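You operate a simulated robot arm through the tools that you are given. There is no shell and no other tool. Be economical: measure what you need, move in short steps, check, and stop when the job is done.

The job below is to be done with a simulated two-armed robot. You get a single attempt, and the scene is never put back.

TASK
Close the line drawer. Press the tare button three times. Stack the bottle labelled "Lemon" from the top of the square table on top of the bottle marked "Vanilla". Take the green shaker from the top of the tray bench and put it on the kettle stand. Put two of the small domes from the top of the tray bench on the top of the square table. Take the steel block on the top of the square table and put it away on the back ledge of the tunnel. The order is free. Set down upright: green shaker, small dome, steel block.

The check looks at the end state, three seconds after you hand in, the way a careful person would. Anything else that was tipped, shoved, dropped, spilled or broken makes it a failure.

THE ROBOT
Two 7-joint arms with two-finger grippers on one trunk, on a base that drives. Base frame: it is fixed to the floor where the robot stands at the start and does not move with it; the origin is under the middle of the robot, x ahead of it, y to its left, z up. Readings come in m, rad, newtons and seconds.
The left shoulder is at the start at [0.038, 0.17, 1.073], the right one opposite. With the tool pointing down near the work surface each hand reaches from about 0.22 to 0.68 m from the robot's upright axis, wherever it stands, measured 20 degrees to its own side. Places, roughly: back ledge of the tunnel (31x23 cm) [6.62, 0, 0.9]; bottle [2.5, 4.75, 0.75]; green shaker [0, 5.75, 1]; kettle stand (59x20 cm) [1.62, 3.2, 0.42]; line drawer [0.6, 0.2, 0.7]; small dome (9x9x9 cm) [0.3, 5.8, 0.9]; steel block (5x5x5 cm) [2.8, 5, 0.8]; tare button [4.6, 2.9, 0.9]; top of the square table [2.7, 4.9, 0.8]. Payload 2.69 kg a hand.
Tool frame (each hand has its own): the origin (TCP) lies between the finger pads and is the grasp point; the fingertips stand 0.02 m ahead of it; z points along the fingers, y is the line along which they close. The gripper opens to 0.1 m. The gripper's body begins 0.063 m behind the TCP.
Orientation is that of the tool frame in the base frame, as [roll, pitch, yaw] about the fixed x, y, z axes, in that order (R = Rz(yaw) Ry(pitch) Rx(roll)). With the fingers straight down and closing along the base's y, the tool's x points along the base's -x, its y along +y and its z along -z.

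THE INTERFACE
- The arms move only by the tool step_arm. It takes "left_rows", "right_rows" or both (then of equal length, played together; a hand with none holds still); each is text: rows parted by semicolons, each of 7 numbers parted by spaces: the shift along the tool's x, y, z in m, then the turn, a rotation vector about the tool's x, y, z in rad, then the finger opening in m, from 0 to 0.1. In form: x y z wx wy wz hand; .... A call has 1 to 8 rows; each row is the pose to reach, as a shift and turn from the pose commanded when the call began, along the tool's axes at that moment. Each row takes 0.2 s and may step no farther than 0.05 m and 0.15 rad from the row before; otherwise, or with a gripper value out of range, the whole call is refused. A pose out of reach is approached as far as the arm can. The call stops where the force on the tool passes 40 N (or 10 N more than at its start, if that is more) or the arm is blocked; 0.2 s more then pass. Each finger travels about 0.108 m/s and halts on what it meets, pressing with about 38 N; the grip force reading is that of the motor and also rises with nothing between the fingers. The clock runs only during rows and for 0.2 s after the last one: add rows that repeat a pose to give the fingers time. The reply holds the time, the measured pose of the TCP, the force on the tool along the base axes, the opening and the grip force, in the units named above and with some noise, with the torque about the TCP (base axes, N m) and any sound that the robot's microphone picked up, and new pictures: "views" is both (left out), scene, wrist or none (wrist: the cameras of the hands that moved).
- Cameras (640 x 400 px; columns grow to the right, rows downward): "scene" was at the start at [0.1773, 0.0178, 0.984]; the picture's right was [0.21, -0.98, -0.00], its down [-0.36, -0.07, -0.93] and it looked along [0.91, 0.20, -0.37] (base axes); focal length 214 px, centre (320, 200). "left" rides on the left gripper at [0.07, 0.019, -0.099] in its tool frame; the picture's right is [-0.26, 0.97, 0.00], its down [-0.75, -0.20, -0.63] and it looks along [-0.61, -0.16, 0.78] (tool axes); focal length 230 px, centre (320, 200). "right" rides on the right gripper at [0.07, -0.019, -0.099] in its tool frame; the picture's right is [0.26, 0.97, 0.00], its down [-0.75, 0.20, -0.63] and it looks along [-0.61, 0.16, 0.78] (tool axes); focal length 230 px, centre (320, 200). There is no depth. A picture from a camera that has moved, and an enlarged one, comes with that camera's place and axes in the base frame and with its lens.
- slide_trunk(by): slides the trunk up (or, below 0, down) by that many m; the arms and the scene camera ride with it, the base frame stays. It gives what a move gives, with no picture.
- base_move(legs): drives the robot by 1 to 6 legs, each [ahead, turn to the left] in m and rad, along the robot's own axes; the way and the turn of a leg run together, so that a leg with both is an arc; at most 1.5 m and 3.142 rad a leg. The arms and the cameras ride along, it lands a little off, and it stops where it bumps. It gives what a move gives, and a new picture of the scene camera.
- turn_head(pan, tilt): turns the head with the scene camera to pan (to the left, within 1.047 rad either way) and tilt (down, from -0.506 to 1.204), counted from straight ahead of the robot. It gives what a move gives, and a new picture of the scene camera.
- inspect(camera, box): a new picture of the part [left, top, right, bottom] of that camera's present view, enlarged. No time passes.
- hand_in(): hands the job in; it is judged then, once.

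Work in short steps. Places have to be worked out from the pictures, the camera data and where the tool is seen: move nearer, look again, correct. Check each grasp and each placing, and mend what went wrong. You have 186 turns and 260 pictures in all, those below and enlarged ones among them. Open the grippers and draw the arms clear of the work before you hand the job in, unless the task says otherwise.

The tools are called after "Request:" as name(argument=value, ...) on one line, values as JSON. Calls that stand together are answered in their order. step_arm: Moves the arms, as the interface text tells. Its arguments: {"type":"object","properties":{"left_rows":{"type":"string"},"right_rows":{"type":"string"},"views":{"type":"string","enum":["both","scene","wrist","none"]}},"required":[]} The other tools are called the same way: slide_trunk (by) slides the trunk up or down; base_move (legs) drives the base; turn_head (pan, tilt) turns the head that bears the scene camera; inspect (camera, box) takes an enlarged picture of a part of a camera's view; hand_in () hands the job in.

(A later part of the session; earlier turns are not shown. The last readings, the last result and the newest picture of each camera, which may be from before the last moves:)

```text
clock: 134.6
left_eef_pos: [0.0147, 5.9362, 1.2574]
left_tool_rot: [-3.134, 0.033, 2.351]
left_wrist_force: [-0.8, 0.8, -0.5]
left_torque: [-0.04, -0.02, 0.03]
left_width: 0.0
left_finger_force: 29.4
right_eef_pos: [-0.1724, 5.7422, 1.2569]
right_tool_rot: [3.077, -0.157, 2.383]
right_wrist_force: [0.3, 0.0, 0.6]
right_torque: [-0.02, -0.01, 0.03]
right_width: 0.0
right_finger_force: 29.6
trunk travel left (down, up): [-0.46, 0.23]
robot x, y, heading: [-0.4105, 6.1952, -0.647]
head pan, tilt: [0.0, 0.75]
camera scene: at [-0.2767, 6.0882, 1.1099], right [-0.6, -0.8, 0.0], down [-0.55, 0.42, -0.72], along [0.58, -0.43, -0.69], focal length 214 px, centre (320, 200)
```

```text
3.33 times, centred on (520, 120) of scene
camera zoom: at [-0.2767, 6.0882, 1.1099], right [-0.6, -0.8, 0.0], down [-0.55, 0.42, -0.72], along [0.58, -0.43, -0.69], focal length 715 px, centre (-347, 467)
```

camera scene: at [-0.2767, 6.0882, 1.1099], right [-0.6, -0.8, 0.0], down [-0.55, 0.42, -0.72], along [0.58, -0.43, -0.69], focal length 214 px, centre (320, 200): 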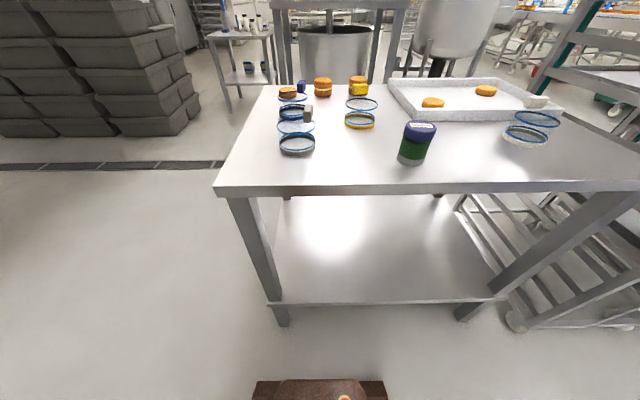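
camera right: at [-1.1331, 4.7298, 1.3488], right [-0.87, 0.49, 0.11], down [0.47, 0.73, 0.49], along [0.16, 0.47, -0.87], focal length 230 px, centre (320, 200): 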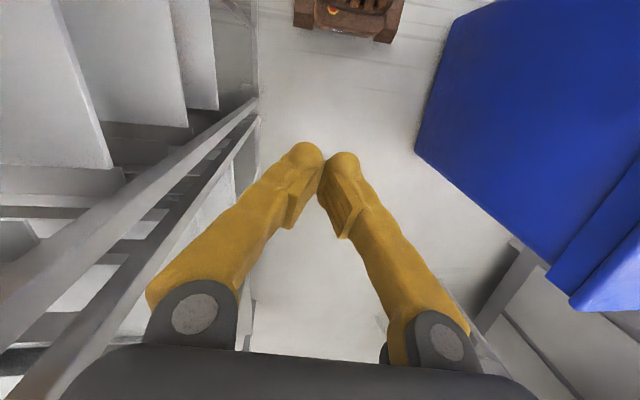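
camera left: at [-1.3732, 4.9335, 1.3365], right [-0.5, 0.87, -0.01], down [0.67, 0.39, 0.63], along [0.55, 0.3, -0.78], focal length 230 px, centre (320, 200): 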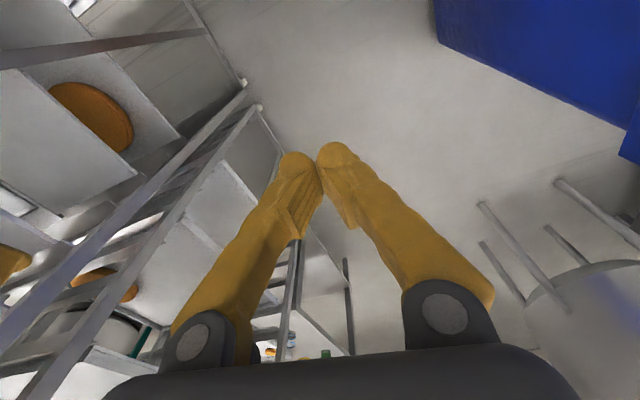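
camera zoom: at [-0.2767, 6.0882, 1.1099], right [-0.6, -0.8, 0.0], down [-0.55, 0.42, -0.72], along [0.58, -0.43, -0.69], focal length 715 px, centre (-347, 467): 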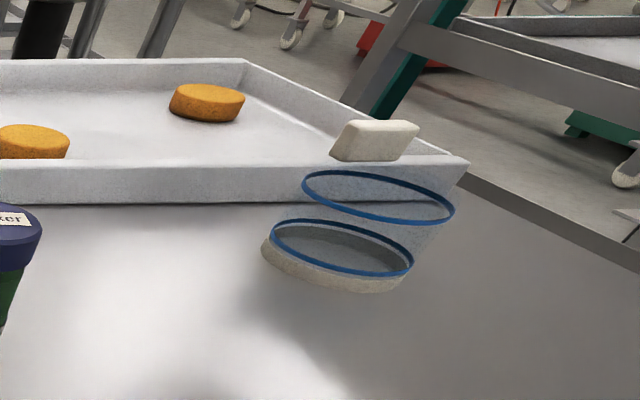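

The domes are transparent with rims and coloured knobs. I view them through the wrist cameras, which hang above.

Request:
inspect(camera="left", box=[0, 0, 640, 400])

Request:
inspect(camera="right", box=[0, 0, 640, 400])

```text
1.00 times, centred on (320, 200) of left (not enlarged: the box is as wide or as high as the picture)
camera zoom: at [-0.0238, 6.0022, 1.353], right [0.87, 0.5, 0.0], down [0.38, -0.66, 0.66], along [0.33, -0.57, -0.76], focal length 230 px, centre (320, 200)
```

zoom: 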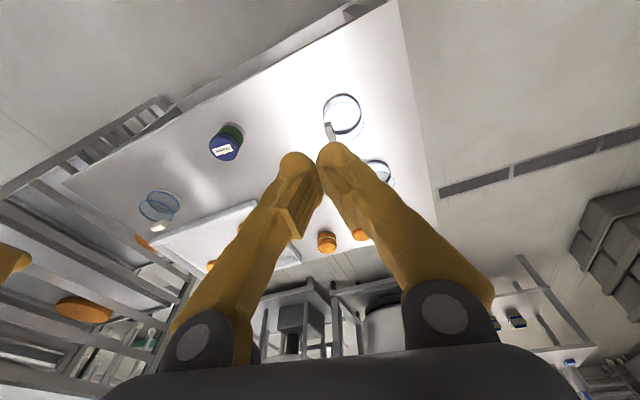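

```text
1.00 times, centred on (320, 200) of right (not enlarged: the box is as wide or as high as the picture)
camera zoom: at [-0.2278, 5.7618, 1.3637], right [0.48, 0.87, 0.1], down [0.72, -0.46, 0.52], along [0.49, -0.18, -0.85], focal length 230 px, centre (320, 200)
```

zoom: 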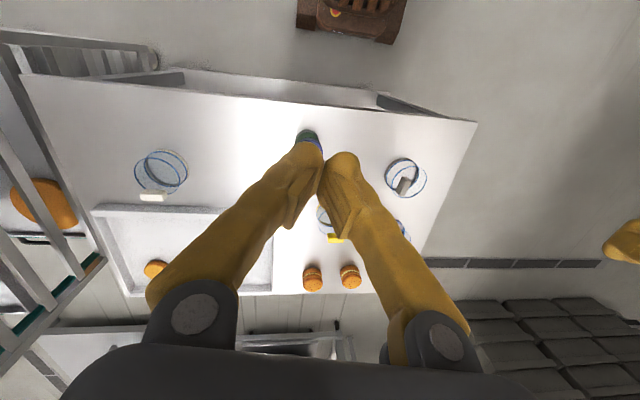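

Triangulation puts the shaker's lid near [-0.08, 5.71, 0.935] and the grey dome near [0.11, 5.87]. I open the right hand, level it and bring it above the shaker.

Request:
step_arm(right_rows="-0.024 0.006 0.037 0.013 -0.032 0 0.1; -0.048 0.012 0.074 0.026 -0.064 0 0.1; -0.072 0.018 0.111 0.039 -0.096 0 0.1; -0.096 0.023 0.148 0.052 -0.128 0 0.1; -0.116 0.027 0.186 0.065 -0.157 0 0.1; -0.116 0.027 0.186 0.065 -0.157 0 0.1", views="both")

```text
clock: 135.9
left_eef_pos: [0.0139, 5.9352, 1.2565]
left_tool_rot: [-3.135, 0.03, 2.352]
left_wrist_force: [-1.4, 0.9, 0.8]
left_torque: [-0.03, 0.0, 0.0]
left_width: 0.0001
left_finger_force: 29.4
right_eef_pos: [-0.0805, 5.709, 1.0572]
right_tool_rot: [-3.14, -0.002, 2.377]
right_wrist_force: [-0.1, 0.1, -0.4]
right_torque: [-0.01, 0.01, -0.01]
right_width: 0.1
right_finger_force: 0.3
trunk travel left (down, up): [-0.46, 0.23]
robot x, y, heading: [-0.4142, 6.1906, -0.642]
head pan, tilt: [0.0, 0.75]
camera scene: at [-0.2759, 6.0873, 1.1097], right [-0.6, -0.8, 0.0], down [-0.55, 0.42, -0.72], along [0.58, -0.43, -0.69], focal length 214 px, centre (320, 200)
camera right: at [-0.1441, 5.746, 1.1566], right [0.48, 0.88, 0.0], down [0.68, -0.37, 0.63], along [0.55, -0.3, -0.78], focal length 230 px, centre (320, 200)
```

scene: 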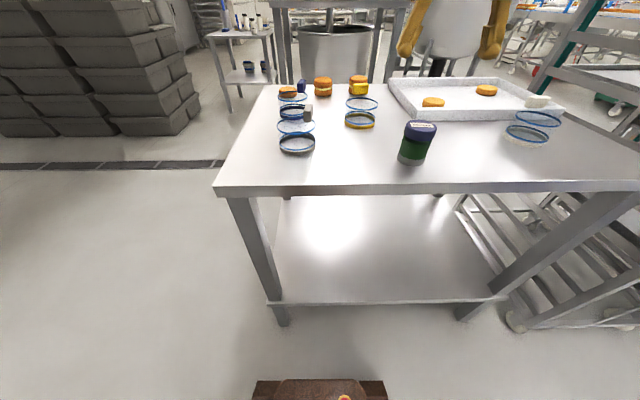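
right: 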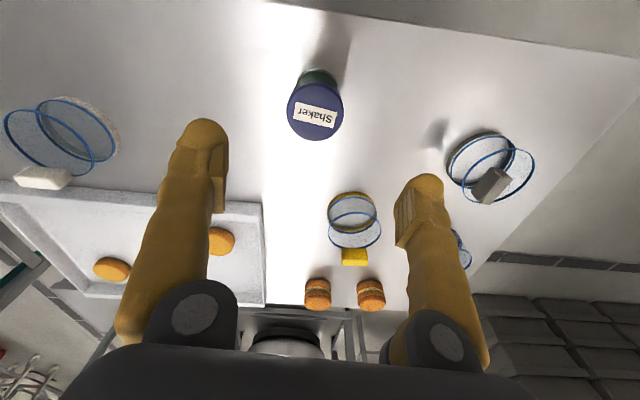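

The shaker is centred between the fingers. I descend to its body.

Request:
step_arm(right_rows="0.001 -0.002 0.045 0 0 0 0.1; 0.001 -0.002 0.09 0 0 0 0.1; 0.001 -0.002 0.13 0 0 0 0.1; 0.001 -0.002 0.155 0 0 0 0.1; 0.001 -0.002 0.172 0 0 0 0.1", views="both")

```text
clock: 137.2
left_eef_pos: [0.0142, 5.9338, 1.2556]
left_tool_rot: [-3.135, 0.029, 2.351]
left_wrist_force: [-0.1, 0.2, 0.6]
left_torque: [0.01, -0.02, -0.02]
left_width: 0.0001
left_finger_force: 29.2
right_eef_pos: [-0.0835, 5.709, 0.8815]
right_tool_rot: [-3.139, -0.005, 2.38]
right_wrist_force: [-0.7, -0.7, 0.6]
right_torque: [0.03, 0.0, -0.02]
right_width: 0.0999
right_finger_force: 0.0
trunk travel left (down, up): [-0.46, 0.23]
robot x, y, heading: [-0.4137, 6.1943, -0.645]
head pan, tilt: [0.0, 0.75]
camera scene: at [-0.2751, 6.0867, 1.1095], right [-0.6, -0.8, 0.0], down [-0.56, 0.42, -0.72], along [0.57, -0.43, -0.69], focal length 214 px, centre (320, 200)
camera right: at [-0.1462, 5.745, 0.98], right [0.48, 0.88, 0.0], down [0.68, -0.37, 0.63], along [0.55, -0.3, -0.78], focal length 230 px, centre (320, 200)
```

scene: 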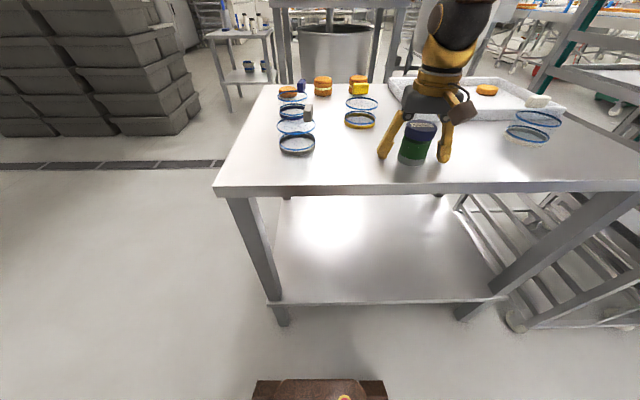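
right: 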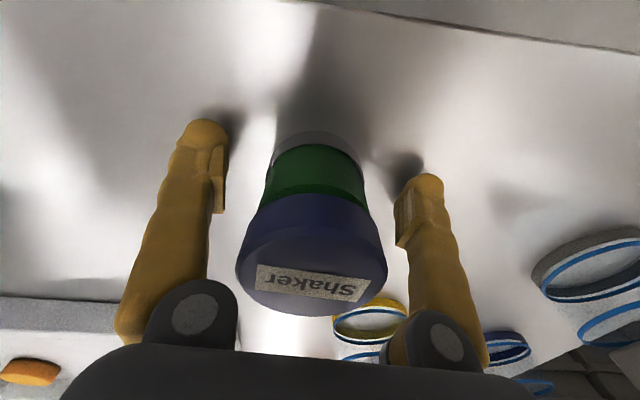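

The shaker stands between the fingers. I close on it.

Request:
step_arm(right_rows="0 0 0 0 0 0 0.06; 0 0 0 0 0 0 0.03; 0 0 0 0 0 0 0.03; 0 0 0 0 0 0 0.03", views="wrist")

```text
clock: 138.2
left_eef_pos: [0.0143, 5.9353, 1.2567]
left_tool_rot: [-3.136, 0.03, 2.354]
left_wrist_force: [-0.2, 0.7, -0.3]
left_torque: [-0.02, 0.0, -0.01]
left_width: 0.0
left_finger_force: 29.4
right_eef_pos: [-0.0829, 5.7092, 0.8818]
right_tool_rot: [-3.139, -0.003, 2.378]
right_wrist_force: [-0.1, -0.8, 0.3]
right_torque: [0.0, -0.01, 0.02]
right_width: 0.0545
right_finger_force: 37.9
trunk travel left (down, up): [-0.46, 0.23]
robot x, y, heading: [-0.4119, 6.1911, -0.648]
head pan, tilt: [0.0, 0.75]
camera right: at [-0.1465, 5.7453, 0.9803], right [0.48, 0.88, 0.0], down [0.68, -0.37, 0.63], along [0.55, -0.3, -0.78], focal length 230 px, centre (320, 200)
```

right: 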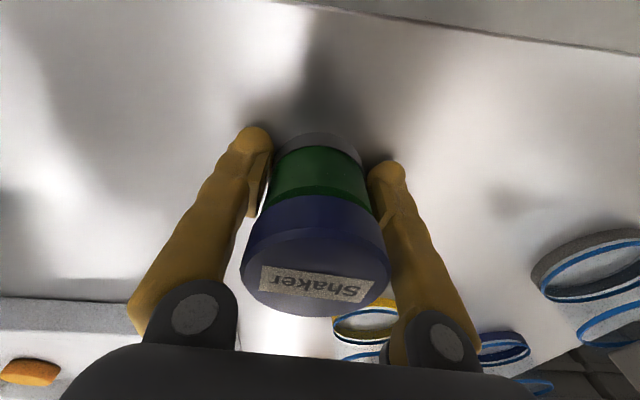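

Held at 5.4 cm with full grip force. I lift it clear.

Request:
step_arm(right_rows="0 0 -0.04 0 0 0 0.03; 0 0 -0.085 0 0 0 0.03; 0 0 -0.13 0 0 0 0.03; 0 0 -0.175 0 0 0 0.03; 0 0 -0.22 0 0 0 0.03; 0 0 -0.265 0 0 0 0.03", views="both")

```text
clock: 139.6
left_eef_pos: [0.014, 5.935, 1.2577]
left_tool_rot: [-3.134, 0.031, 2.353]
left_wrist_force: [-0.1, 0.5, 1.0]
left_torque: [-0.02, -0.01, 0.0]
left_width: 0.0001
left_finger_force: 29.7
right_eef_pos: [-0.0851, 5.71, 1.1497]
right_tool_rot: [-3.141, -0.003, 2.379]
right_wrist_force: [-1.2, 0.0, 0.5]
right_torque: [0.0, -0.01, -0.02]
right_width: 0.03
right_finger_force: 0.0
trunk travel left (down, up): [-0.46, 0.23]
robot x, y, heading: [-0.4128, 6.1946, -0.644]
head pan, tilt: [0.0, 0.75]
camera scene: at [-0.2758, 6.0875, 1.1097], right [-0.6, -0.8, 0.0], down [-0.55, 0.42, -0.72], along [0.58, -0.43, -0.69], focal length 214 px, centre (320, 200)
camera right: at [-0.1476, 5.745, 1.249], right [0.48, 0.88, 0.0], down [0.68, -0.37, 0.63], along [0.55, -0.3, -0.78], focal length 230 px, centre (320, 200)
```

scene: 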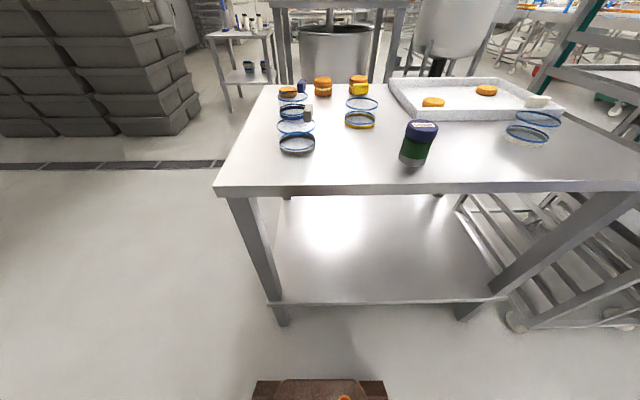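
right: 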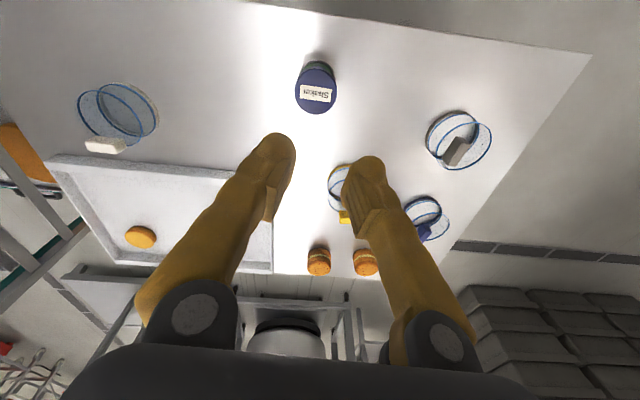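

The hand came up empty: the shaker slipped out but still stands unmoved. I go back down, close fully with more time, and lift very slowly.

Request:
step_arm(right_rows="0 0 0.045 0 0 0 0.1; 0 0 0.09 0 0 0 0.1; 0 0 0.13 0 0 0 0.1; 0 0 0.175 0 0 0 0.1; 0.001 0.001 0.22 0 0 0 0.1; 0.001 0.001 0.255 0 0 0 0.1; 0.001 0.001 0.272 0 0 0 0.1; 0.001 0.001 0.272 0 0 0 0.1", views="none")

Request:
step_arm(right_rows="0 0 0 0 0 0 0.04; 0 0 0 0 0 0 0; 0 0 0 0 0 0 0; 0 0 0 0 0 0 0; 0 0 0 0 0 0 0; 0 0 0 0 0 0 0; 0 0 -0.004 0 0 0 0; 0 0 -0.008 0 0 0 0", views="wrist")

```text
clock: 141.3
left_eef_pos: [0.0143, 5.9366, 1.2572]
left_tool_rot: [-3.133, 0.03, 2.351]
left_wrist_force: [0.2, -0.7, 0.1]
left_torque: [0.0, -0.04, 0.01]
left_width: 0.0002
left_finger_force: 29.8
right_eef_pos: [-0.0854, 5.7109, 0.8768]
right_tool_rot: [-3.14, 0.0, 2.378]
right_wrist_force: [-2.5, -0.5, 12.4]
right_torque: [0.49, -0.41, 0.11]
right_width: 0.1
right_finger_force: 0.0
trunk travel left (down, up): [-0.46, 0.23]
robot x, y, heading: [-0.4105, 6.1932, -0.647]
head pan, tilt: [0.0, 0.75]
```

```text
clock: 142.2
left_eef_pos: [-0.0055, 5.9477, 1.2651]
left_tool_rot: [-3.137, 0.05, 2.351]
left_wrist_force: [-0.2, 0.5, 0.2]
left_torque: [-0.02, -0.09, -0.04]
left_width: 0.0
left_finger_force: 29.7
right_eef_pos: [-0.0951, 5.7191, 0.8872]
right_tool_rot: [3.139, 0.021, 2.378]
right_wrist_force: [0.1, 0.0, -1.0]
right_torque: [-0.01, -0.02, -0.01]
right_width: 0.0535
right_finger_force: 37.6
trunk travel left (down, up): [-0.46, 0.23]
robot x, y, heading: [-0.4093, 6.1954, -0.647]
head pan, tilt: [0.0, 0.75]
stopped in row 3 (right hand): the force on the tool passed its limit at 42 N (the readings are from after the stop); the commanded pose is now the measured one
camera right: at [-0.1595, 5.7565, 0.9848], right [0.48, 0.88, 0.0], down [0.67, -0.36, 0.65], along [0.57, -0.31, -0.76], focal length 230 px, centre (320, 200)
```

right: 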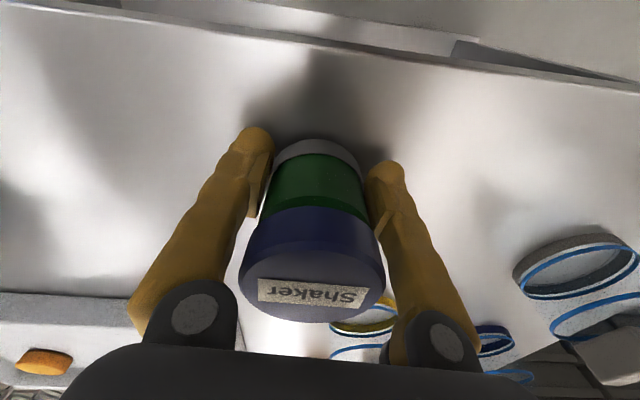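

The palm touched the lid (12 N) at that depth; now the grip reads 37.6 N at 5.35 cm with TCP at 0.887. I lift just 1.5 cm slowly and check.

Request:
step_arm(right_rows="0 0 -0.002 0 0 0 0; 0 0 -0.004 0 0 0 0; 0 0 -0.006 0 0 0 0; 0 0 -0.009 0 0 0 0; 0 0 -0.012 0 0 0 0; 0 0 -0.015 0 0 0 0", views="wrist")

```text
clock: 143.6
left_eef_pos: [-0.0008, 5.946, 1.2643]
left_tool_rot: [-3.14, 0.046, 2.352]
left_wrist_force: [0.4, 0.5, 0.1]
left_torque: [0.03, 0.03, 0.01]
left_width: 0.0
left_finger_force: 29.4
right_eef_pos: [-0.0939, 5.718, 0.901]
right_tool_rot: [3.139, 0.019, 2.379]
right_wrist_force: [0.2, -0.8, -1.9]
right_torque: [-0.01, 0.02, 0.01]
right_width: 0.0536
right_finger_force: 37.5
trunk travel left (down, up): [-0.46, 0.23]
robot x, y, heading: [-0.4119, 6.193, -0.646]
head pan, tilt: [0.0, 0.75]
camera right: at [-0.1578, 5.7558, 0.9987], right [0.48, 0.88, 0.0], down [0.67, -0.37, 0.64], along [0.56, -0.31, -0.77], focal length 230 px, centre (320, 200)
```

right: 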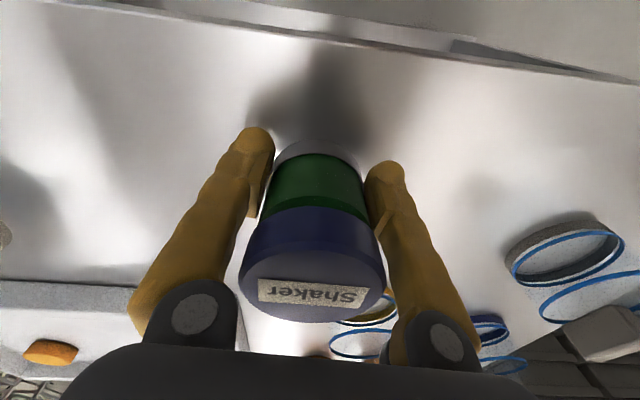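

It's lifting with the hand (weight shows about 2 N). I continue up.

Request:
step_arm(right_rows="0 0 -0.02 0 0 0 0; 0 0 -0.045 0 0 0 0; 0 0 -0.075 0 0 0 0; 0 0 -0.105 0 0 0 0; 0 0 -0.135 0 0 0 0; 0 0 -0.165 0 0 0 0; 0 0 -0.2 0 0 0 0; 0 0 -0.23 0 0 0 0", views="both")

```text
clock: 145.3
left_eef_pos: [-0.0012, 5.9461, 1.2654]
left_tool_rot: [-3.137, 0.046, 2.352]
left_wrist_force: [0.6, 0.1, 0.2]
left_torque: [-0.01, 0.04, 0.0]
left_width: 0.0
left_finger_force: 29.6
right_eef_pos: [-0.0974, 5.7208, 1.1317]
right_tool_rot: [3.139, 0.018, 2.38]
right_wrist_force: [0.1, -0.1, -0.8]
right_torque: [-0.01, -0.02, 0.03]
right_width: 0.0535
right_finger_force: 38.3
trunk travel left (down, up): [-0.46, 0.23]
robot x, y, heading: [-0.4137, 6.1931, -0.647]
head pan, tilt: [0.0, 0.75]
camera scene: at [-0.2754, 6.0871, 1.1096], right [-0.6, -0.8, 0.0], down [-0.55, 0.42, -0.72], along [0.57, -0.43, -0.69], focal length 214 px, centre (320, 200)
camera right: at [-0.1609, 5.7577, 1.2288], right [0.48, 0.88, 0.0], down [0.67, -0.37, 0.64], along [0.56, -0.31, -0.77], focal length 230 px, centre (320, 200)
```

scene: 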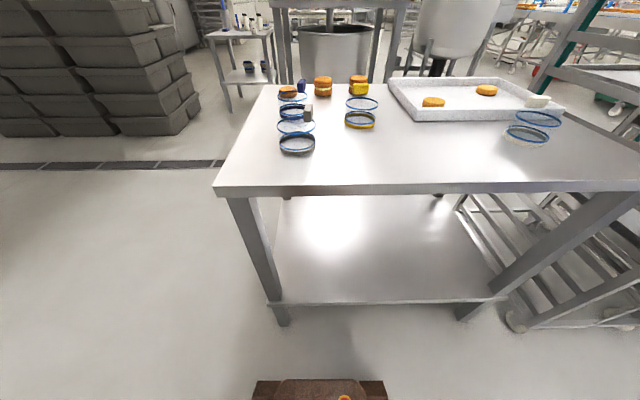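
right: 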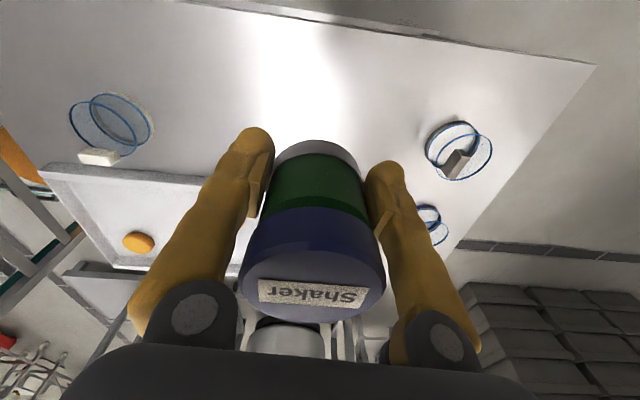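

The shaker is held (bench top computes to z≈0.858, so its base is 2.9 cm below the TCP). I drive around the bench's left end to find the kettle stand.

Request:
base_move(legs=[[0, 1.55], [0.7, 0], [0, -1.45]])

Request:
turn_head(pan=-0.3, tilt=0.4)

```text
clock: 150.3
left_eef_pos: [-0.1573, 6.6033, 1.2779]
left_tool_rot: [3.138, 0.072, -2.371]
left_wrist_force: [0.1, -0.3, -0.6]
left_torque: [-0.02, 0.04, 0.0]
left_width: 0.0
left_finger_force: 29.2
right_eef_pos: [0.0685, 6.5089, 1.1442]
right_tool_rot: [3.136, 0.045, -2.344]
right_wrist_force: [-0.3, 0.2, -2.2]
right_torque: [-0.04, 0.02, 0.04]
right_width: 0.0532
right_finger_force: 38.1
trunk travel left (down, up): [-0.46, 0.23]
robot x, y, heading: [-0.3826, 6.216, 0.948]
head pan, tilt: [0.0, 0.75]
stopped in leg 2: the robot was blocked; the commanded pose is now the measured one
camera scene: at [-0.2799, 6.3558, 1.1091], right [0.81, -0.58, 0.0], down [-0.4, -0.57, -0.72], along [0.42, 0.58, -0.7], focal length 214 px, centre (320, 200)
```

scene: 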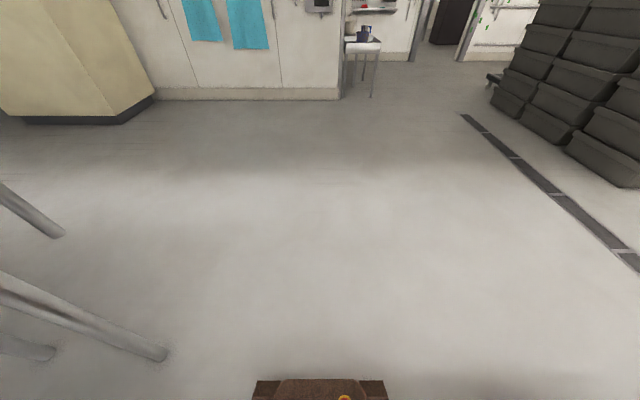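

```text
clock: 151.2
left_eef_pos: [-0.1588, 6.6007, 1.2776]
left_tool_rot: [3.138, 0.076, -2.371]
left_wrist_force: [0.3, -0.6, 0.4]
left_torque: [-0.02, 0.0, 0.02]
left_width: 0.0001
left_finger_force: 29.7
right_eef_pos: [0.0674, 6.506, 1.1458]
right_tool_rot: [3.137, 0.049, -2.347]
right_wrist_force: [0.5, -0.2, -1.1]
right_torque: [-0.05, 0.02, 0.0]
right_width: 0.0529
right_finger_force: 37.7
trunk travel left (down, up): [-0.46, 0.23]
robot x, y, heading: [-0.3795, 6.215, 0.954]
head pan, tilt: [-0.3, 0.4]
camera scene: at [-0.2554, 6.3437, 1.1403], right [0.61, -0.79, 0.01], down [-0.32, -0.25, -0.91], along [0.73, 0.55, -0.41], focal length 214 px, centre (320, 200)
```

scene: 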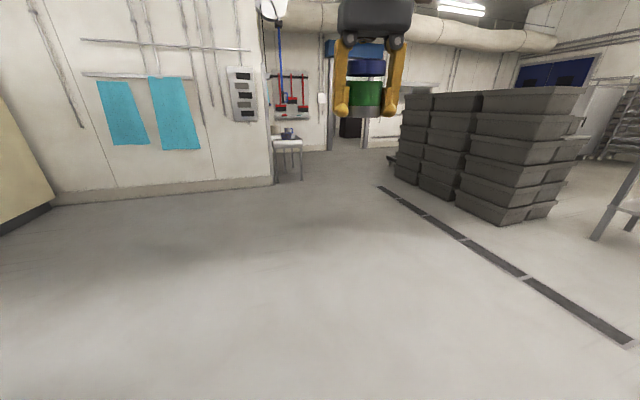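

The elbows stick out well past the base, and the tank on the left blocks. I raise the trunk so elbows clear the bench items, angle away from the tank (heading 0.6), and advance.

Request:
slide_trunk(by=0.2)

Request:
base_move(legs=[[0, -0.35], [0.75, 0], [0, -0.9]])

```text
clock: 153.3
left_eef_pos: [-0.1595, 6.6007, 1.4785]
left_tool_rot: [3.139, 0.076, -2.371]
left_wrist_force: [-0.3, 0.1, -0.7]
left_torque: [-0.02, -0.04, 0.01]
left_width: 0.0002
left_finger_force: 29.4
right_eef_pos: [0.0674, 6.5055, 1.3473]
right_tool_rot: [3.137, 0.047, -2.346]
right_wrist_force: [-0.7, -0.4, -2.2]
right_torque: [0.0, 0.0, 0.02]
right_width: 0.0534
right_finger_force: 37.9
trunk travel left (down, up): [-0.66, 0.03]
robot x, y, heading: [-0.3834, 6.2176, 0.952]
head pan, tilt: [-0.3, 0.4]
```

```text
clock: 160.9
left_eef_pos: [0.6799, 6.5504, 1.4791]
left_tool_rot: [3.138, 0.076, 2.665]
left_wrist_force: [-0.6, 0.0, -0.5]
left_torque: [-0.02, -0.02, -0.01]
left_width: 0.0002
left_finger_force: 29.6
right_eef_pos: [0.6612, 6.3052, 1.3467]
right_tool_rot: [3.137, 0.05, 2.692]
right_wrist_force: [-0.1, -0.4, -0.5]
right_torque: [0.03, 0.05, -0.01]
right_width: 0.0531
right_finger_force: 37.9
trunk travel left (down, up): [-0.66, 0.03]
robot x, y, heading: [0.2464, 6.6447, -0.29]
head pan, tilt: [-0.3, 0.4]
camera scene: at [0.4112, 6.562, 1.3405], right [-0.56, -0.83, 0.01], down [-0.34, 0.22, -0.91], along [0.76, -0.51, -0.4], focal length 214 px, centre (320, 200)
```

scene: 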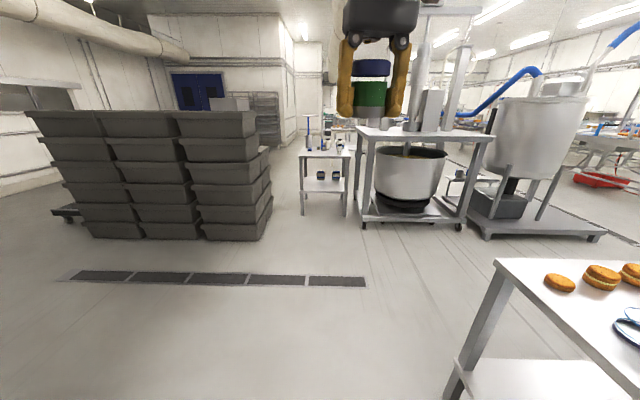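

Now there's a good overview: square table, pot frame, kettle. I enlarge the kettle area to find the stand.

Request:
inspect(camera="scene", box=[400, 80, 640, 260])

Request:
turn_head(pan=-0.7, tilt=0.4)

```text
2.22 times, centred on (520, 170) of scene
camera zoom: at [0.4112, 6.562, 1.3405], right [-0.56, -0.83, 0.01], down [-0.34, 0.22, -0.91], along [0.76, -0.51, -0.4], focal length 477 px, centre (-124, 267)
```

zoom: 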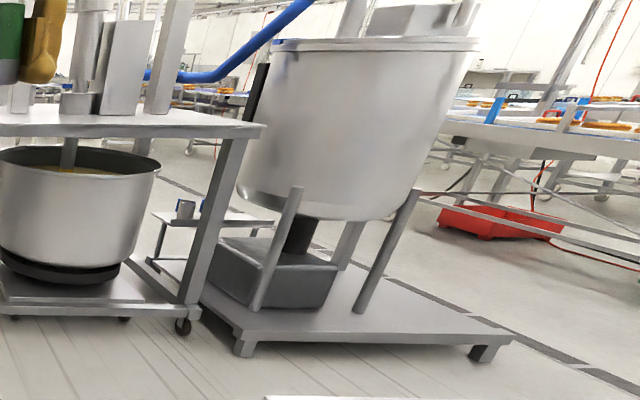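

```text
clock: 161.8
left_eef_pos: [0.6537, 6.5576, 1.4867]
left_tool_rot: [3.133, 0.094, 2.663]
left_wrist_force: [-0.1, 0.6, 0.6]
left_torque: [-0.01, -0.08, -0.02]
left_width: 0.0
left_finger_force: 29.4
right_eef_pos: [0.6404, 6.3127, 1.355]
right_tool_rot: [3.132, 0.067, 2.692]
right_wrist_force: [-1.0, -0.1, -1.5]
right_torque: [-0.02, 0.02, 0.01]
right_width: 0.0532
right_finger_force: 38.1
trunk travel left (down, up): [-0.66, 0.03]
robot x, y, heading: [0.2471, 6.6425, -0.296]
head pan, tilt: [-0.7, 0.4]
camera scene: at [0.3823, 6.5372, 1.3412], right [-0.84, -0.55, 0.01], down [-0.23, 0.33, -0.92], along [0.5, -0.77, -0.4], focal length 214 px, centre (320, 200)
```

scene: 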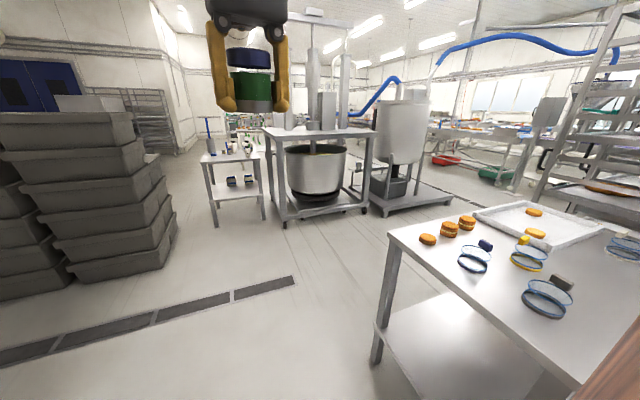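

The low shelf behind the kettle, near [1.63, 3.15], holding cups, is the kettle stand. I drive through the corridor between the bench and pot frame toward its far side.

Request:
base_move(legs=[[0, -0.34], [1.48, 0], [0, -1.56], [1.5, 0]])

Request:
turn_head(pan=0.5, tilt=0.45)

```text
clock: 181.0
left_eef_pos: [0.4028, 4.1841, 1.4842]
left_tool_rot: [3.136, 0.091, 0.782]
left_wrist_force: [0.7, 0.9, 0.9]
left_torque: [-0.02, 0.01, -0.01]
left_width: 0.0
left_finger_force: 29.1
right_eef_pos: [0.1741, 4.2733, 1.3541]
right_tool_rot: [3.134, 0.064, 0.808]
right_wrist_force: [-0.4, -0.3, -0.6]
right_torque: [0.02, -0.01, 0.03]
right_width: 0.0529
right_finger_force: 37.3
trunk travel left (down, up): [-0.66, 0.03]
robot x, y, heading: [0.6134, 4.5481, -2.176]
head pan, tilt: [-0.7, 0.4]
camera scene: at [0.4678, 4.4462, 1.3408], right [-0.26, 0.97, 0.01], down [0.38, 0.11, -0.92], along [-0.89, -0.24, -0.4], focal length 214 px, centre (320, 200)
```

scene: 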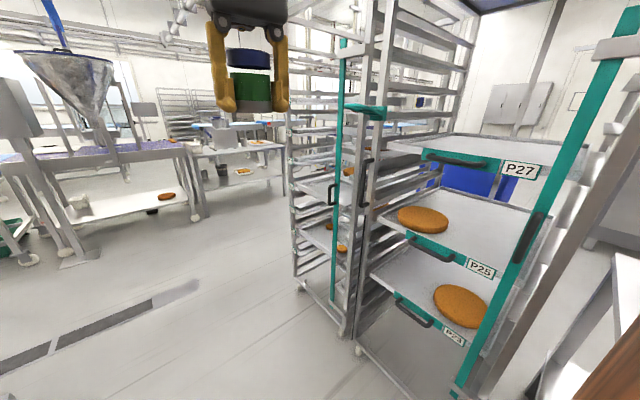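

```text
clock: 182.4
left_eef_pos: [0.4169, 4.2041, 1.4925]
left_tool_rot: [3.129, 0.11, 0.781]
left_wrist_force: [0.1, 1.2, 0.4]
left_torque: [-0.02, 0.0, -0.02]
left_width: 0.0
left_finger_force: 29.1
right_eef_pos: [0.1874, 4.2934, 1.3606]
right_tool_rot: [3.131, 0.083, 0.808]
right_wrist_force: [0.3, 0.1, -1.3]
right_torque: [-0.02, 0.04, -0.01]
right_width: 0.0529
right_finger_force: 37.6
trunk travel left (down, up): [-0.66, 0.03]
robot x, y, heading: [0.61, 4.5498, -2.178]
head pan, tilt: [0.499, 0.45]
camera scene: at [0.5485, 4.3806, 1.3362], right [-0.99, 0.11, -0.01], down [0.05, 0.44, -0.89], along [-0.09, -0.89, -0.45], focal length 214 px, centre (320, 200)
```

scene: 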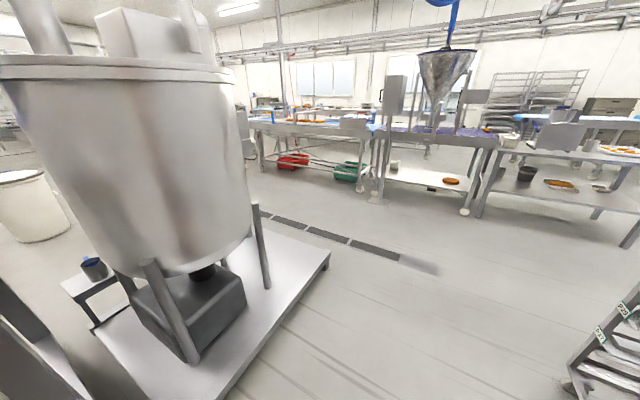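

The way round the kettle skid's right end is open. I drive that loop toward the stand's far side.

Request:
base_move(legs=[[0, 0.105], [1.5, 0], [0.7, 0], [0, 1.47], [1.5, 0], [0.3, 0]])

Request:
turn_head(pan=0.9, tilt=0.45)

```text
clock: 193.5
left_eef_pos: [-0.5586, 2.3252, 1.4605]
left_tool_rot: [-3.14, 0.01, 0.899]
left_wrist_force: [0.7, 0.4, 0.3]
left_torque: [-0.04, 0.04, 0.02]
left_width: 0.0
left_finger_force: 30.0
right_eef_pos: [-0.7957, 2.3928, 1.3735]
right_tool_rot: [3.13, 0.107, 0.925]
right_wrist_force: [0.3, 0.3, -0.3]
right_torque: [-0.04, 0.02, 0.01]
right_width: 0.0524
right_finger_force: 38.1
trunk travel left (down, up): [-0.66, 0.03]
robot x, y, heading: [-0.4257, 2.6557, -2.061]
head pan, tilt: [0.499, 0.45]
stopped in leg 3: the robot was blocked; the commanded pose is now the measured one
camera scene: at [-0.4687, 2.4792, 1.3363], right [-1.0, -0.01, -0.01], down [0.0, 0.45, -0.89], along [0.01, -0.89, -0.45], focal length 214 px, centre (320, 200)
```

scene: 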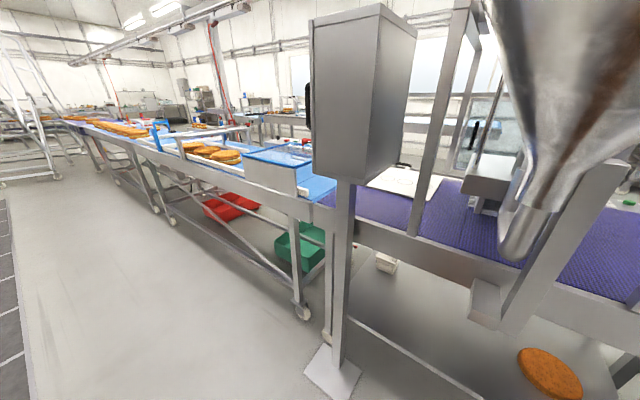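

```text
clock: 194.3
left_eef_pos: [-0.5606, 2.3213, 1.4616]
left_tool_rot: [-3.137, 0.012, 0.898]
left_wrist_force: [0.1, -0.6, -0.5]
left_torque: [0.06, -0.02, 0.0]
left_width: 0.0
left_finger_force: 29.4
right_eef_pos: [-0.7974, 2.3892, 1.3717]
right_tool_rot: [3.129, 0.103, 0.923]
right_wrist_force: [0.6, -0.6, -1.2]
right_torque: [0.02, -0.01, -0.02]
right_width: 0.0525
right_finger_force: 38.0
trunk travel left (down, up): [-0.66, 0.03]
robot x, y, heading: [-0.4245, 2.6522, -2.06]
head pan, tilt: [0.901, 0.45]
camera scene: at [-0.4342, 2.4842, 1.3363], right [-0.92, -0.4, -0.01], down [-0.17, 0.41, -0.9], along [0.36, -0.82, -0.45], focal length 214 px, centre (320, 200)
```

scene: 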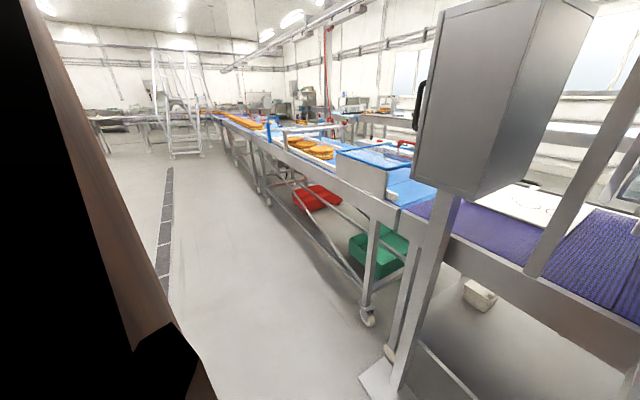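

A cabinet ahead stopped me; I'm nearly at the turning point anyway. I back off 0.2 m and turn into the wide aisle.

Request:
base_move(legs=[[-0.22, 0], [0, 1.42], [1.0, 0]])

Request:
turn_head(pan=0.7, tilt=0.5)

```text
clock: 204.3
left_eef_pos: [0.7725, 2.0782, 1.4767]
left_tool_rot: [3.136, 0.058, 2.317]
left_wrist_force: [-0.5, -0.7, 0.8]
left_torque: [-0.01, -0.04, 0.01]
left_width: 0.0
left_finger_force: 29.5
right_eef_pos: [0.6711, 1.8535, 1.3718]
right_tool_rot: [3.128, 0.102, 2.345]
right_wrist_force: [-0.4, -0.7, -1.5]
right_torque: [0.04, 0.01, 0.0]
right_width: 0.0517
right_finger_force: 38.0
trunk travel left (down, up): [-0.66, 0.03]
robot x, y, heading: [0.4653, 2.2586, -0.642]
head pan, tilt: [0.901, 0.45]
camera scene: at [0.6283, 2.226, 1.3364], right [0.26, -0.97, -0.01], down [-0.43, -0.1, -0.9], along [0.86, 0.24, -0.44], focal length 214 px, centre (320, 200)
```

scene: 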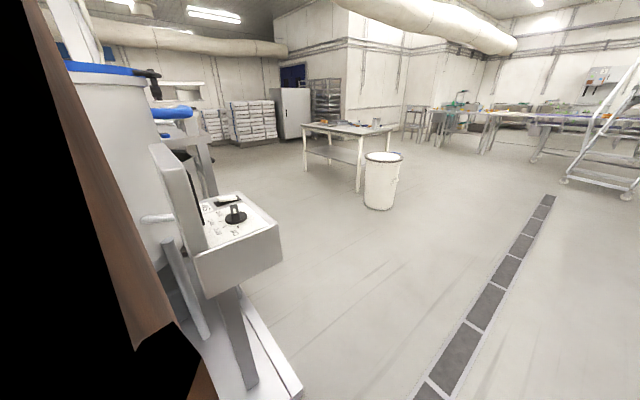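

```text
clock: 205.0
left_eef_pos: [0.7555, 2.0934, 1.4616]
left_tool_rot: [-3.14, 0.007, 2.32]
left_wrist_force: [-0.6, 1.0, 0.2]
left_torque: [-0.01, 0.01, 0.01]
left_width: 0.0
left_finger_force: 29.2
right_eef_pos: [0.6511, 1.8701, 1.367]
right_tool_rot: [3.132, 0.085, 2.345]
right_wrist_force: [-0.8, 0.9, -1.5]
right_torque: [-0.06, -0.01, 0.01]
right_width: 0.0514
right_finger_force: 38.2
trunk travel left (down, up): [-0.66, 0.03]
robot x, y, heading: [0.469, 2.2641, -0.639]
head pan, tilt: [0.7, 0.499]
camera scene: at [0.6301, 2.2095, 1.3318], right [0.06, -1.0, -0.01], down [-0.49, -0.02, -0.87], along [0.87, 0.06, -0.49], focal length 214 px, centre (320, 200)
```

scene: 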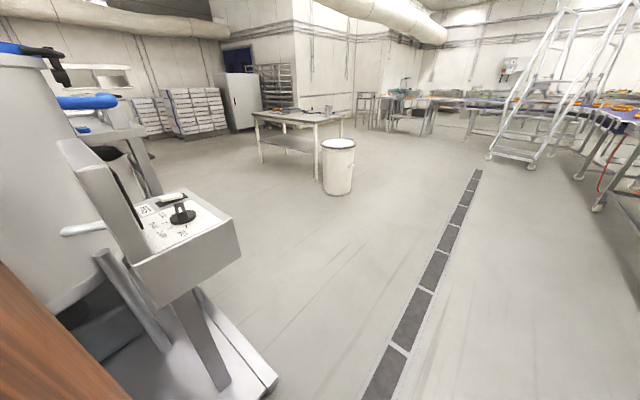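

The right grip width is creeping down (0.0535→0.0514); I check the shaker in the hand.

Request:
inspect(camera="right", box=[0, 0, 640, 400])

```text
1.00 times, centred on (320, 200) of right (not enlarged: the box is as wide or as high as the picture)
camera zoom: at [0.5835, 1.9127, 1.4587], right [0.51, 0.86, -0.01], down [0.62, -0.36, 0.69], along [0.59, -0.36, -0.72], focal length 230 px, centre (320, 200)
```

zoom: 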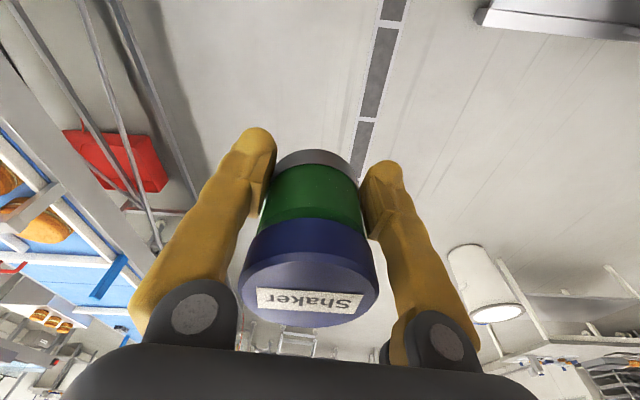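

The shaker is gripped a bit off its axis and creeping, so I go straight on to the stand without delay, circling the control box.

Request:
base_move(legs=[[0, 0.125], [0.84, 0], [0, 1.075], [1.1, 0], [0, 1.8]])

Request:
turn_head(pan=0.0, tilt=0.7)

```text
clock: 213.5
left_eef_pos: [1.4314, 2.0642, 1.4587]
left_tool_rot: [-3.12, -0.024, -2.765]
left_wrist_force: [0.3, 0.0, -0.4]
left_torque: [-0.08, 0.01, 0.03]
left_width: 0.0
left_finger_force: 29.8
right_eef_pos: [1.5942, 1.8848, 1.3384]
right_tool_rot: [3.113, -0.028, -2.723]
right_wrist_force: [0.2, 1.1, -0.4]
right_torque: [-0.08, -0.01, -0.01]
right_width: 0.0502
right_finger_force: 38.1
trunk travel left (down, up): [-0.66, 0.03]
robot x, y, heading: [1.2057, 1.8699, 0.583]
head pan, tilt: [0.7, 0.499]
stopped in leg 4: the robot was blocked; the commanded pose is now the measured one
camera scene: at [1.3122, 2.0096, 1.3313], right [0.96, -0.28, -0.01], down [-0.15, -0.47, -0.87], along [0.24, 0.84, -0.49], focal length 214 px, centre (320, 200)
```

scene: 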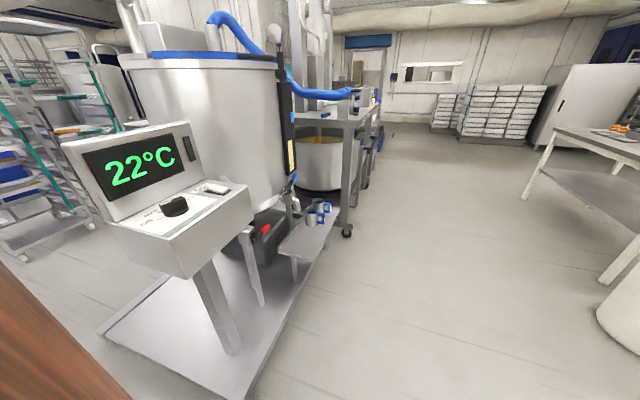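

```text
clock: 214.6
left_eef_pos: [1.4318, 2.0607, 1.458]
left_tool_rot: [-3.12, -0.022, -2.765]
left_wrist_force: [-0.1, -0.3, 0.3]
left_torque: [-0.01, 0.03, -0.01]
left_width: 0.0
left_finger_force: 29.6
right_eef_pos: [1.5943, 1.8814, 1.3381]
right_tool_rot: [3.114, -0.026, -2.723]
right_wrist_force: [0.6, 0.4, -1.5]
right_torque: [-0.02, 0.03, 0.02]
right_width: 0.0503
right_finger_force: 38.3
trunk travel left (down, up): [-0.66, 0.03]
robot x, y, heading: [1.21, 1.8711, 0.586]
head pan, tilt: [0.0, 0.7]
camera scene: at [1.3569, 1.9663, 1.3137], right [0.55, -0.83, 0.0], down [-0.55, -0.36, -0.75], along [0.63, 0.42, -0.66], focal length 214 px, centre (320, 200)
```

scene: 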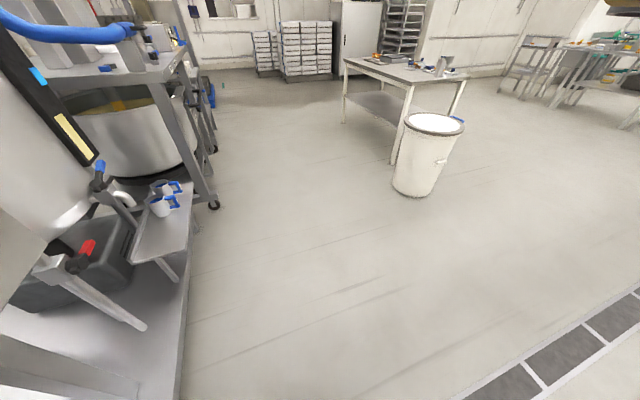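

The left elbow meets the control box, and the stand's free near half is around [1.53, 3.06]. I go wider: right, then up, then turn to face the stand.

Request:
base_move(legs=[[0, -0.58], [0.78, 0], [0, 1.54], [0.8, 0], [0, 1.2]])

Request:
inspect(camera="right", box=[0, 0, 640, 400])

```text
clock: 215.4
left_eef_pos: [1.3986, 2.0276, 1.4521]
left_tool_rot: [-3.117, -0.062, -2.801]
left_wrist_force: [-0.2, -0.9, 0.6]
left_torque: [0.03, 0.03, 0.01]
left_width: 0.0
left_finger_force: 29.3
right_eef_pos: [1.547, 1.8366, 1.3212]
right_tool_rot: [3.126, -0.102, -2.759]
right_wrist_force: [-0.8, -0.4, -1.1]
right_torque: [0.04, 0.0, -0.02]
right_width: 0.0511
right_finger_force: 38.0
trunk travel left (down, up): [-0.66, 0.03]
robot x, y, heading: [1.2132, 1.8746, 0.555]
head pan, tilt: [0.0, 0.7]
stopped in leg 1: the robot was blocked; the commanded pose is now the measured one
camera scene: at [1.3598, 1.9585, 1.3139], right [0.53, -0.85, 0.0], down [-0.56, -0.34, -0.75], along [0.64, 0.4, -0.66], focal length 214 px, centre (320, 200)
```

scene: 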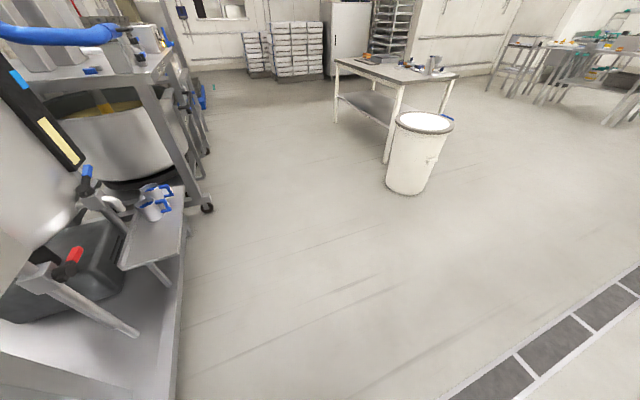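

```text
1.00 times, centred on (320, 200) of right (not enlarged: the box is as wide or as high as the picture)
camera zoom: at [1.5004, 1.7971, 1.4263], right [-0.6, 0.8, 0.04], down [0.68, 0.48, 0.55], along [0.42, 0.36, -0.83], focal length 230 px, centre (320, 200)
```

zoom: 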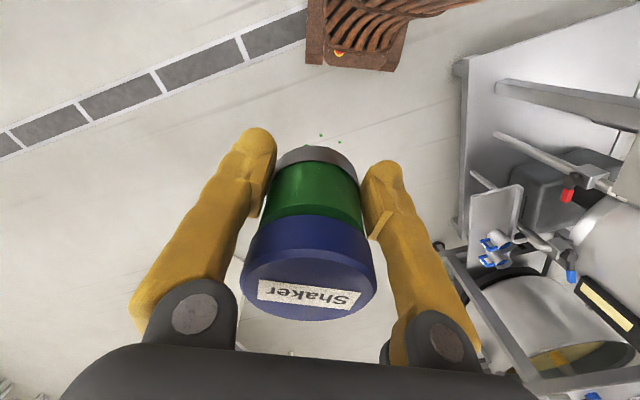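

Some green specks appear below the shaker; I zoom in on them.

Request:
inspect(camera="right", box=[220, 100, 420, 240])

```text
2.86 times, centred on (320, 170) of right
camera zoom: at [1.5004, 1.7971, 1.4263], right [-0.6, 0.8, 0.04], down [0.68, 0.48, 0.55], along [0.42, 0.36, -0.83], focal length 657 px, centre (320, 286)
```

zoom: 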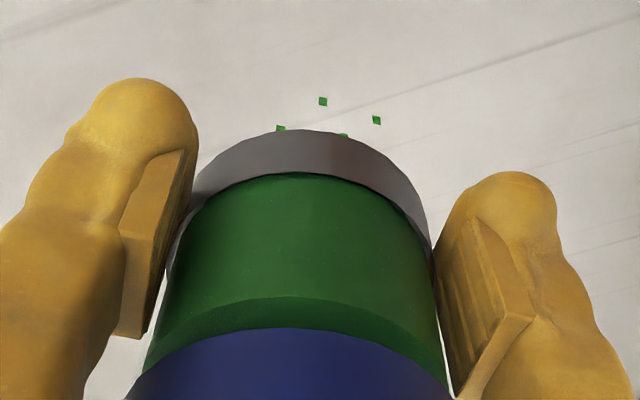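

Specks of the shaker's content are falling, probably jolted by the bumps, so I must move gently. The left elbow is against the control box; I back off straight first.

Request:
base_move(legs=[[-0.12, 0]])

Request:
inspect(camera="right", box=[220, 60, 420, 240])

```text
clock: 216.7
left_eef_pos: [1.2926, 1.9642, 1.4643]
left_tool_rot: [-3.128, 0.005, -2.801]
left_wrist_force: [1.1, -0.5, -0.9]
left_torque: [-0.03, 0.01, -0.01]
left_width: 0.0001
left_finger_force: 29.6
right_eef_pos: [1.4478, 1.7765, 1.3402]
right_tool_rot: [3.112, -0.023, -2.759]
right_wrist_force: [0.0, 1.3, -1.3]
right_torque: [-0.03, 0.03, 0.02]
right_width: 0.0512
right_finger_force: 38.2
trunk travel left (down, up): [-0.66, 0.03]
robot x, y, heading: [1.1088, 1.8072, 0.549]
head pan, tilt: [0.0, 0.7]
camera scene: at [1.2208, 1.8748, 1.3187], right [0.52, -0.85, 0.0], down [-0.54, -0.33, -0.77], along [0.66, 0.41, -0.63], focal length 214 px, centre (320, 200)
```

scene: 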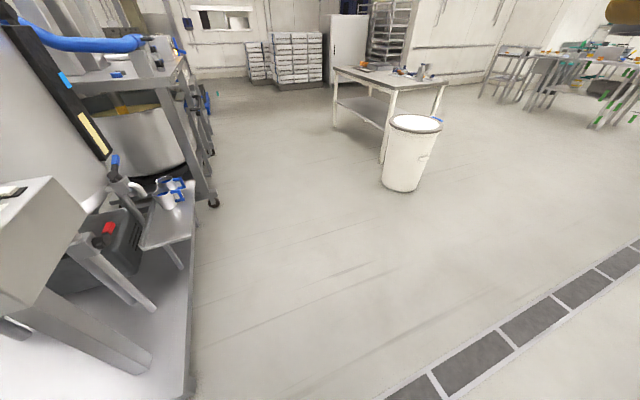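

```text
2.22 times, centred on (320, 150) of right
camera zoom: at [1.3944, 1.7337, 1.4404], right [-0.6, 0.8, 0.03], down [0.64, 0.46, 0.62], along [0.48, 0.39, -0.79], focal length 511 px, centre (320, 311)
```

zoom: 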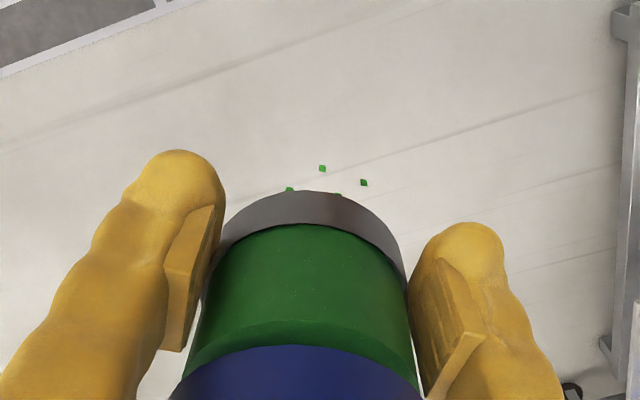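

The specks keep the same place relative to the shaker, so they ride with it rather than lying on the floor. I carry on gently around the control box.

Request:
base_move(legs=[[0, -0.5], [0.85, 0], [0, 1.5]])

Request:
inspect(camera="right", box=[220, 60, 420, 240])

```text
clock: 217.7
left_eef_pos: [1.3078, 1.9477, 1.4637]
left_tool_rot: [-3.128, 0.004, -2.904]
left_wrist_force: [0.5, -0.7, -0.1]
left_torque: [-0.02, 0.09, -0.02]
left_width: 0.0002
left_finger_force: 29.4
right_eef_pos: [1.4433, 1.7449, 1.3384]
right_tool_rot: [3.113, -0.027, -2.859]
right_wrist_force: [0.7, 0.7, -2.0]
right_torque: [-0.04, 0.11, 0.02]
right_width: 0.0514
right_finger_force: 38.0
trunk travel left (down, up): [-0.66, 0.03]
robot x, y, heading: [1.1048, 1.8128, 0.456]
head pan, tilt: [0.0, 0.7]
stopped in leg 1: the robot was blocked; the commanded pose is now the measured one
camera scene: at [1.223, 1.8665, 1.319], right [0.44, -0.9, 0.0], down [-0.57, -0.28, -0.78], along [0.7, 0.34, -0.63], focal length 214 px, centre (320, 200)
```

scene: 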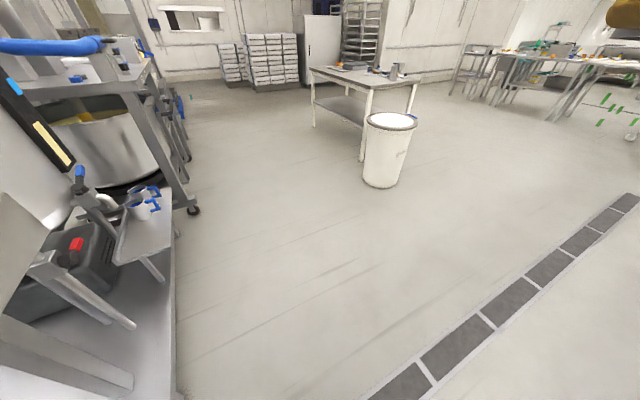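

```text
2.22 times, centred on (320, 150) of right
camera zoom: at [1.3859, 1.7071, 1.439], right [-0.52, 0.86, 0.04], down [0.69, 0.39, 0.61], along [0.51, 0.34, -0.79], focal length 511 px, centre (320, 311)
```

zoom: 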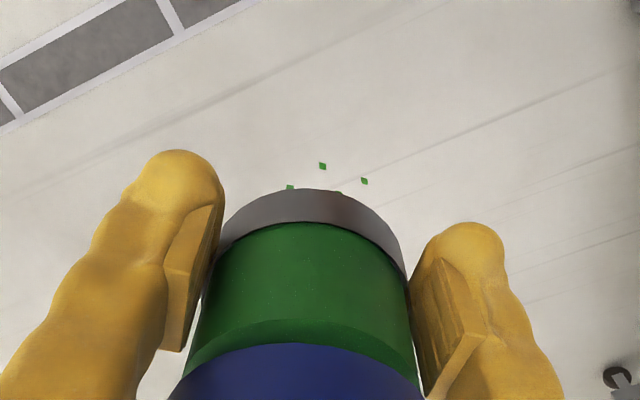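

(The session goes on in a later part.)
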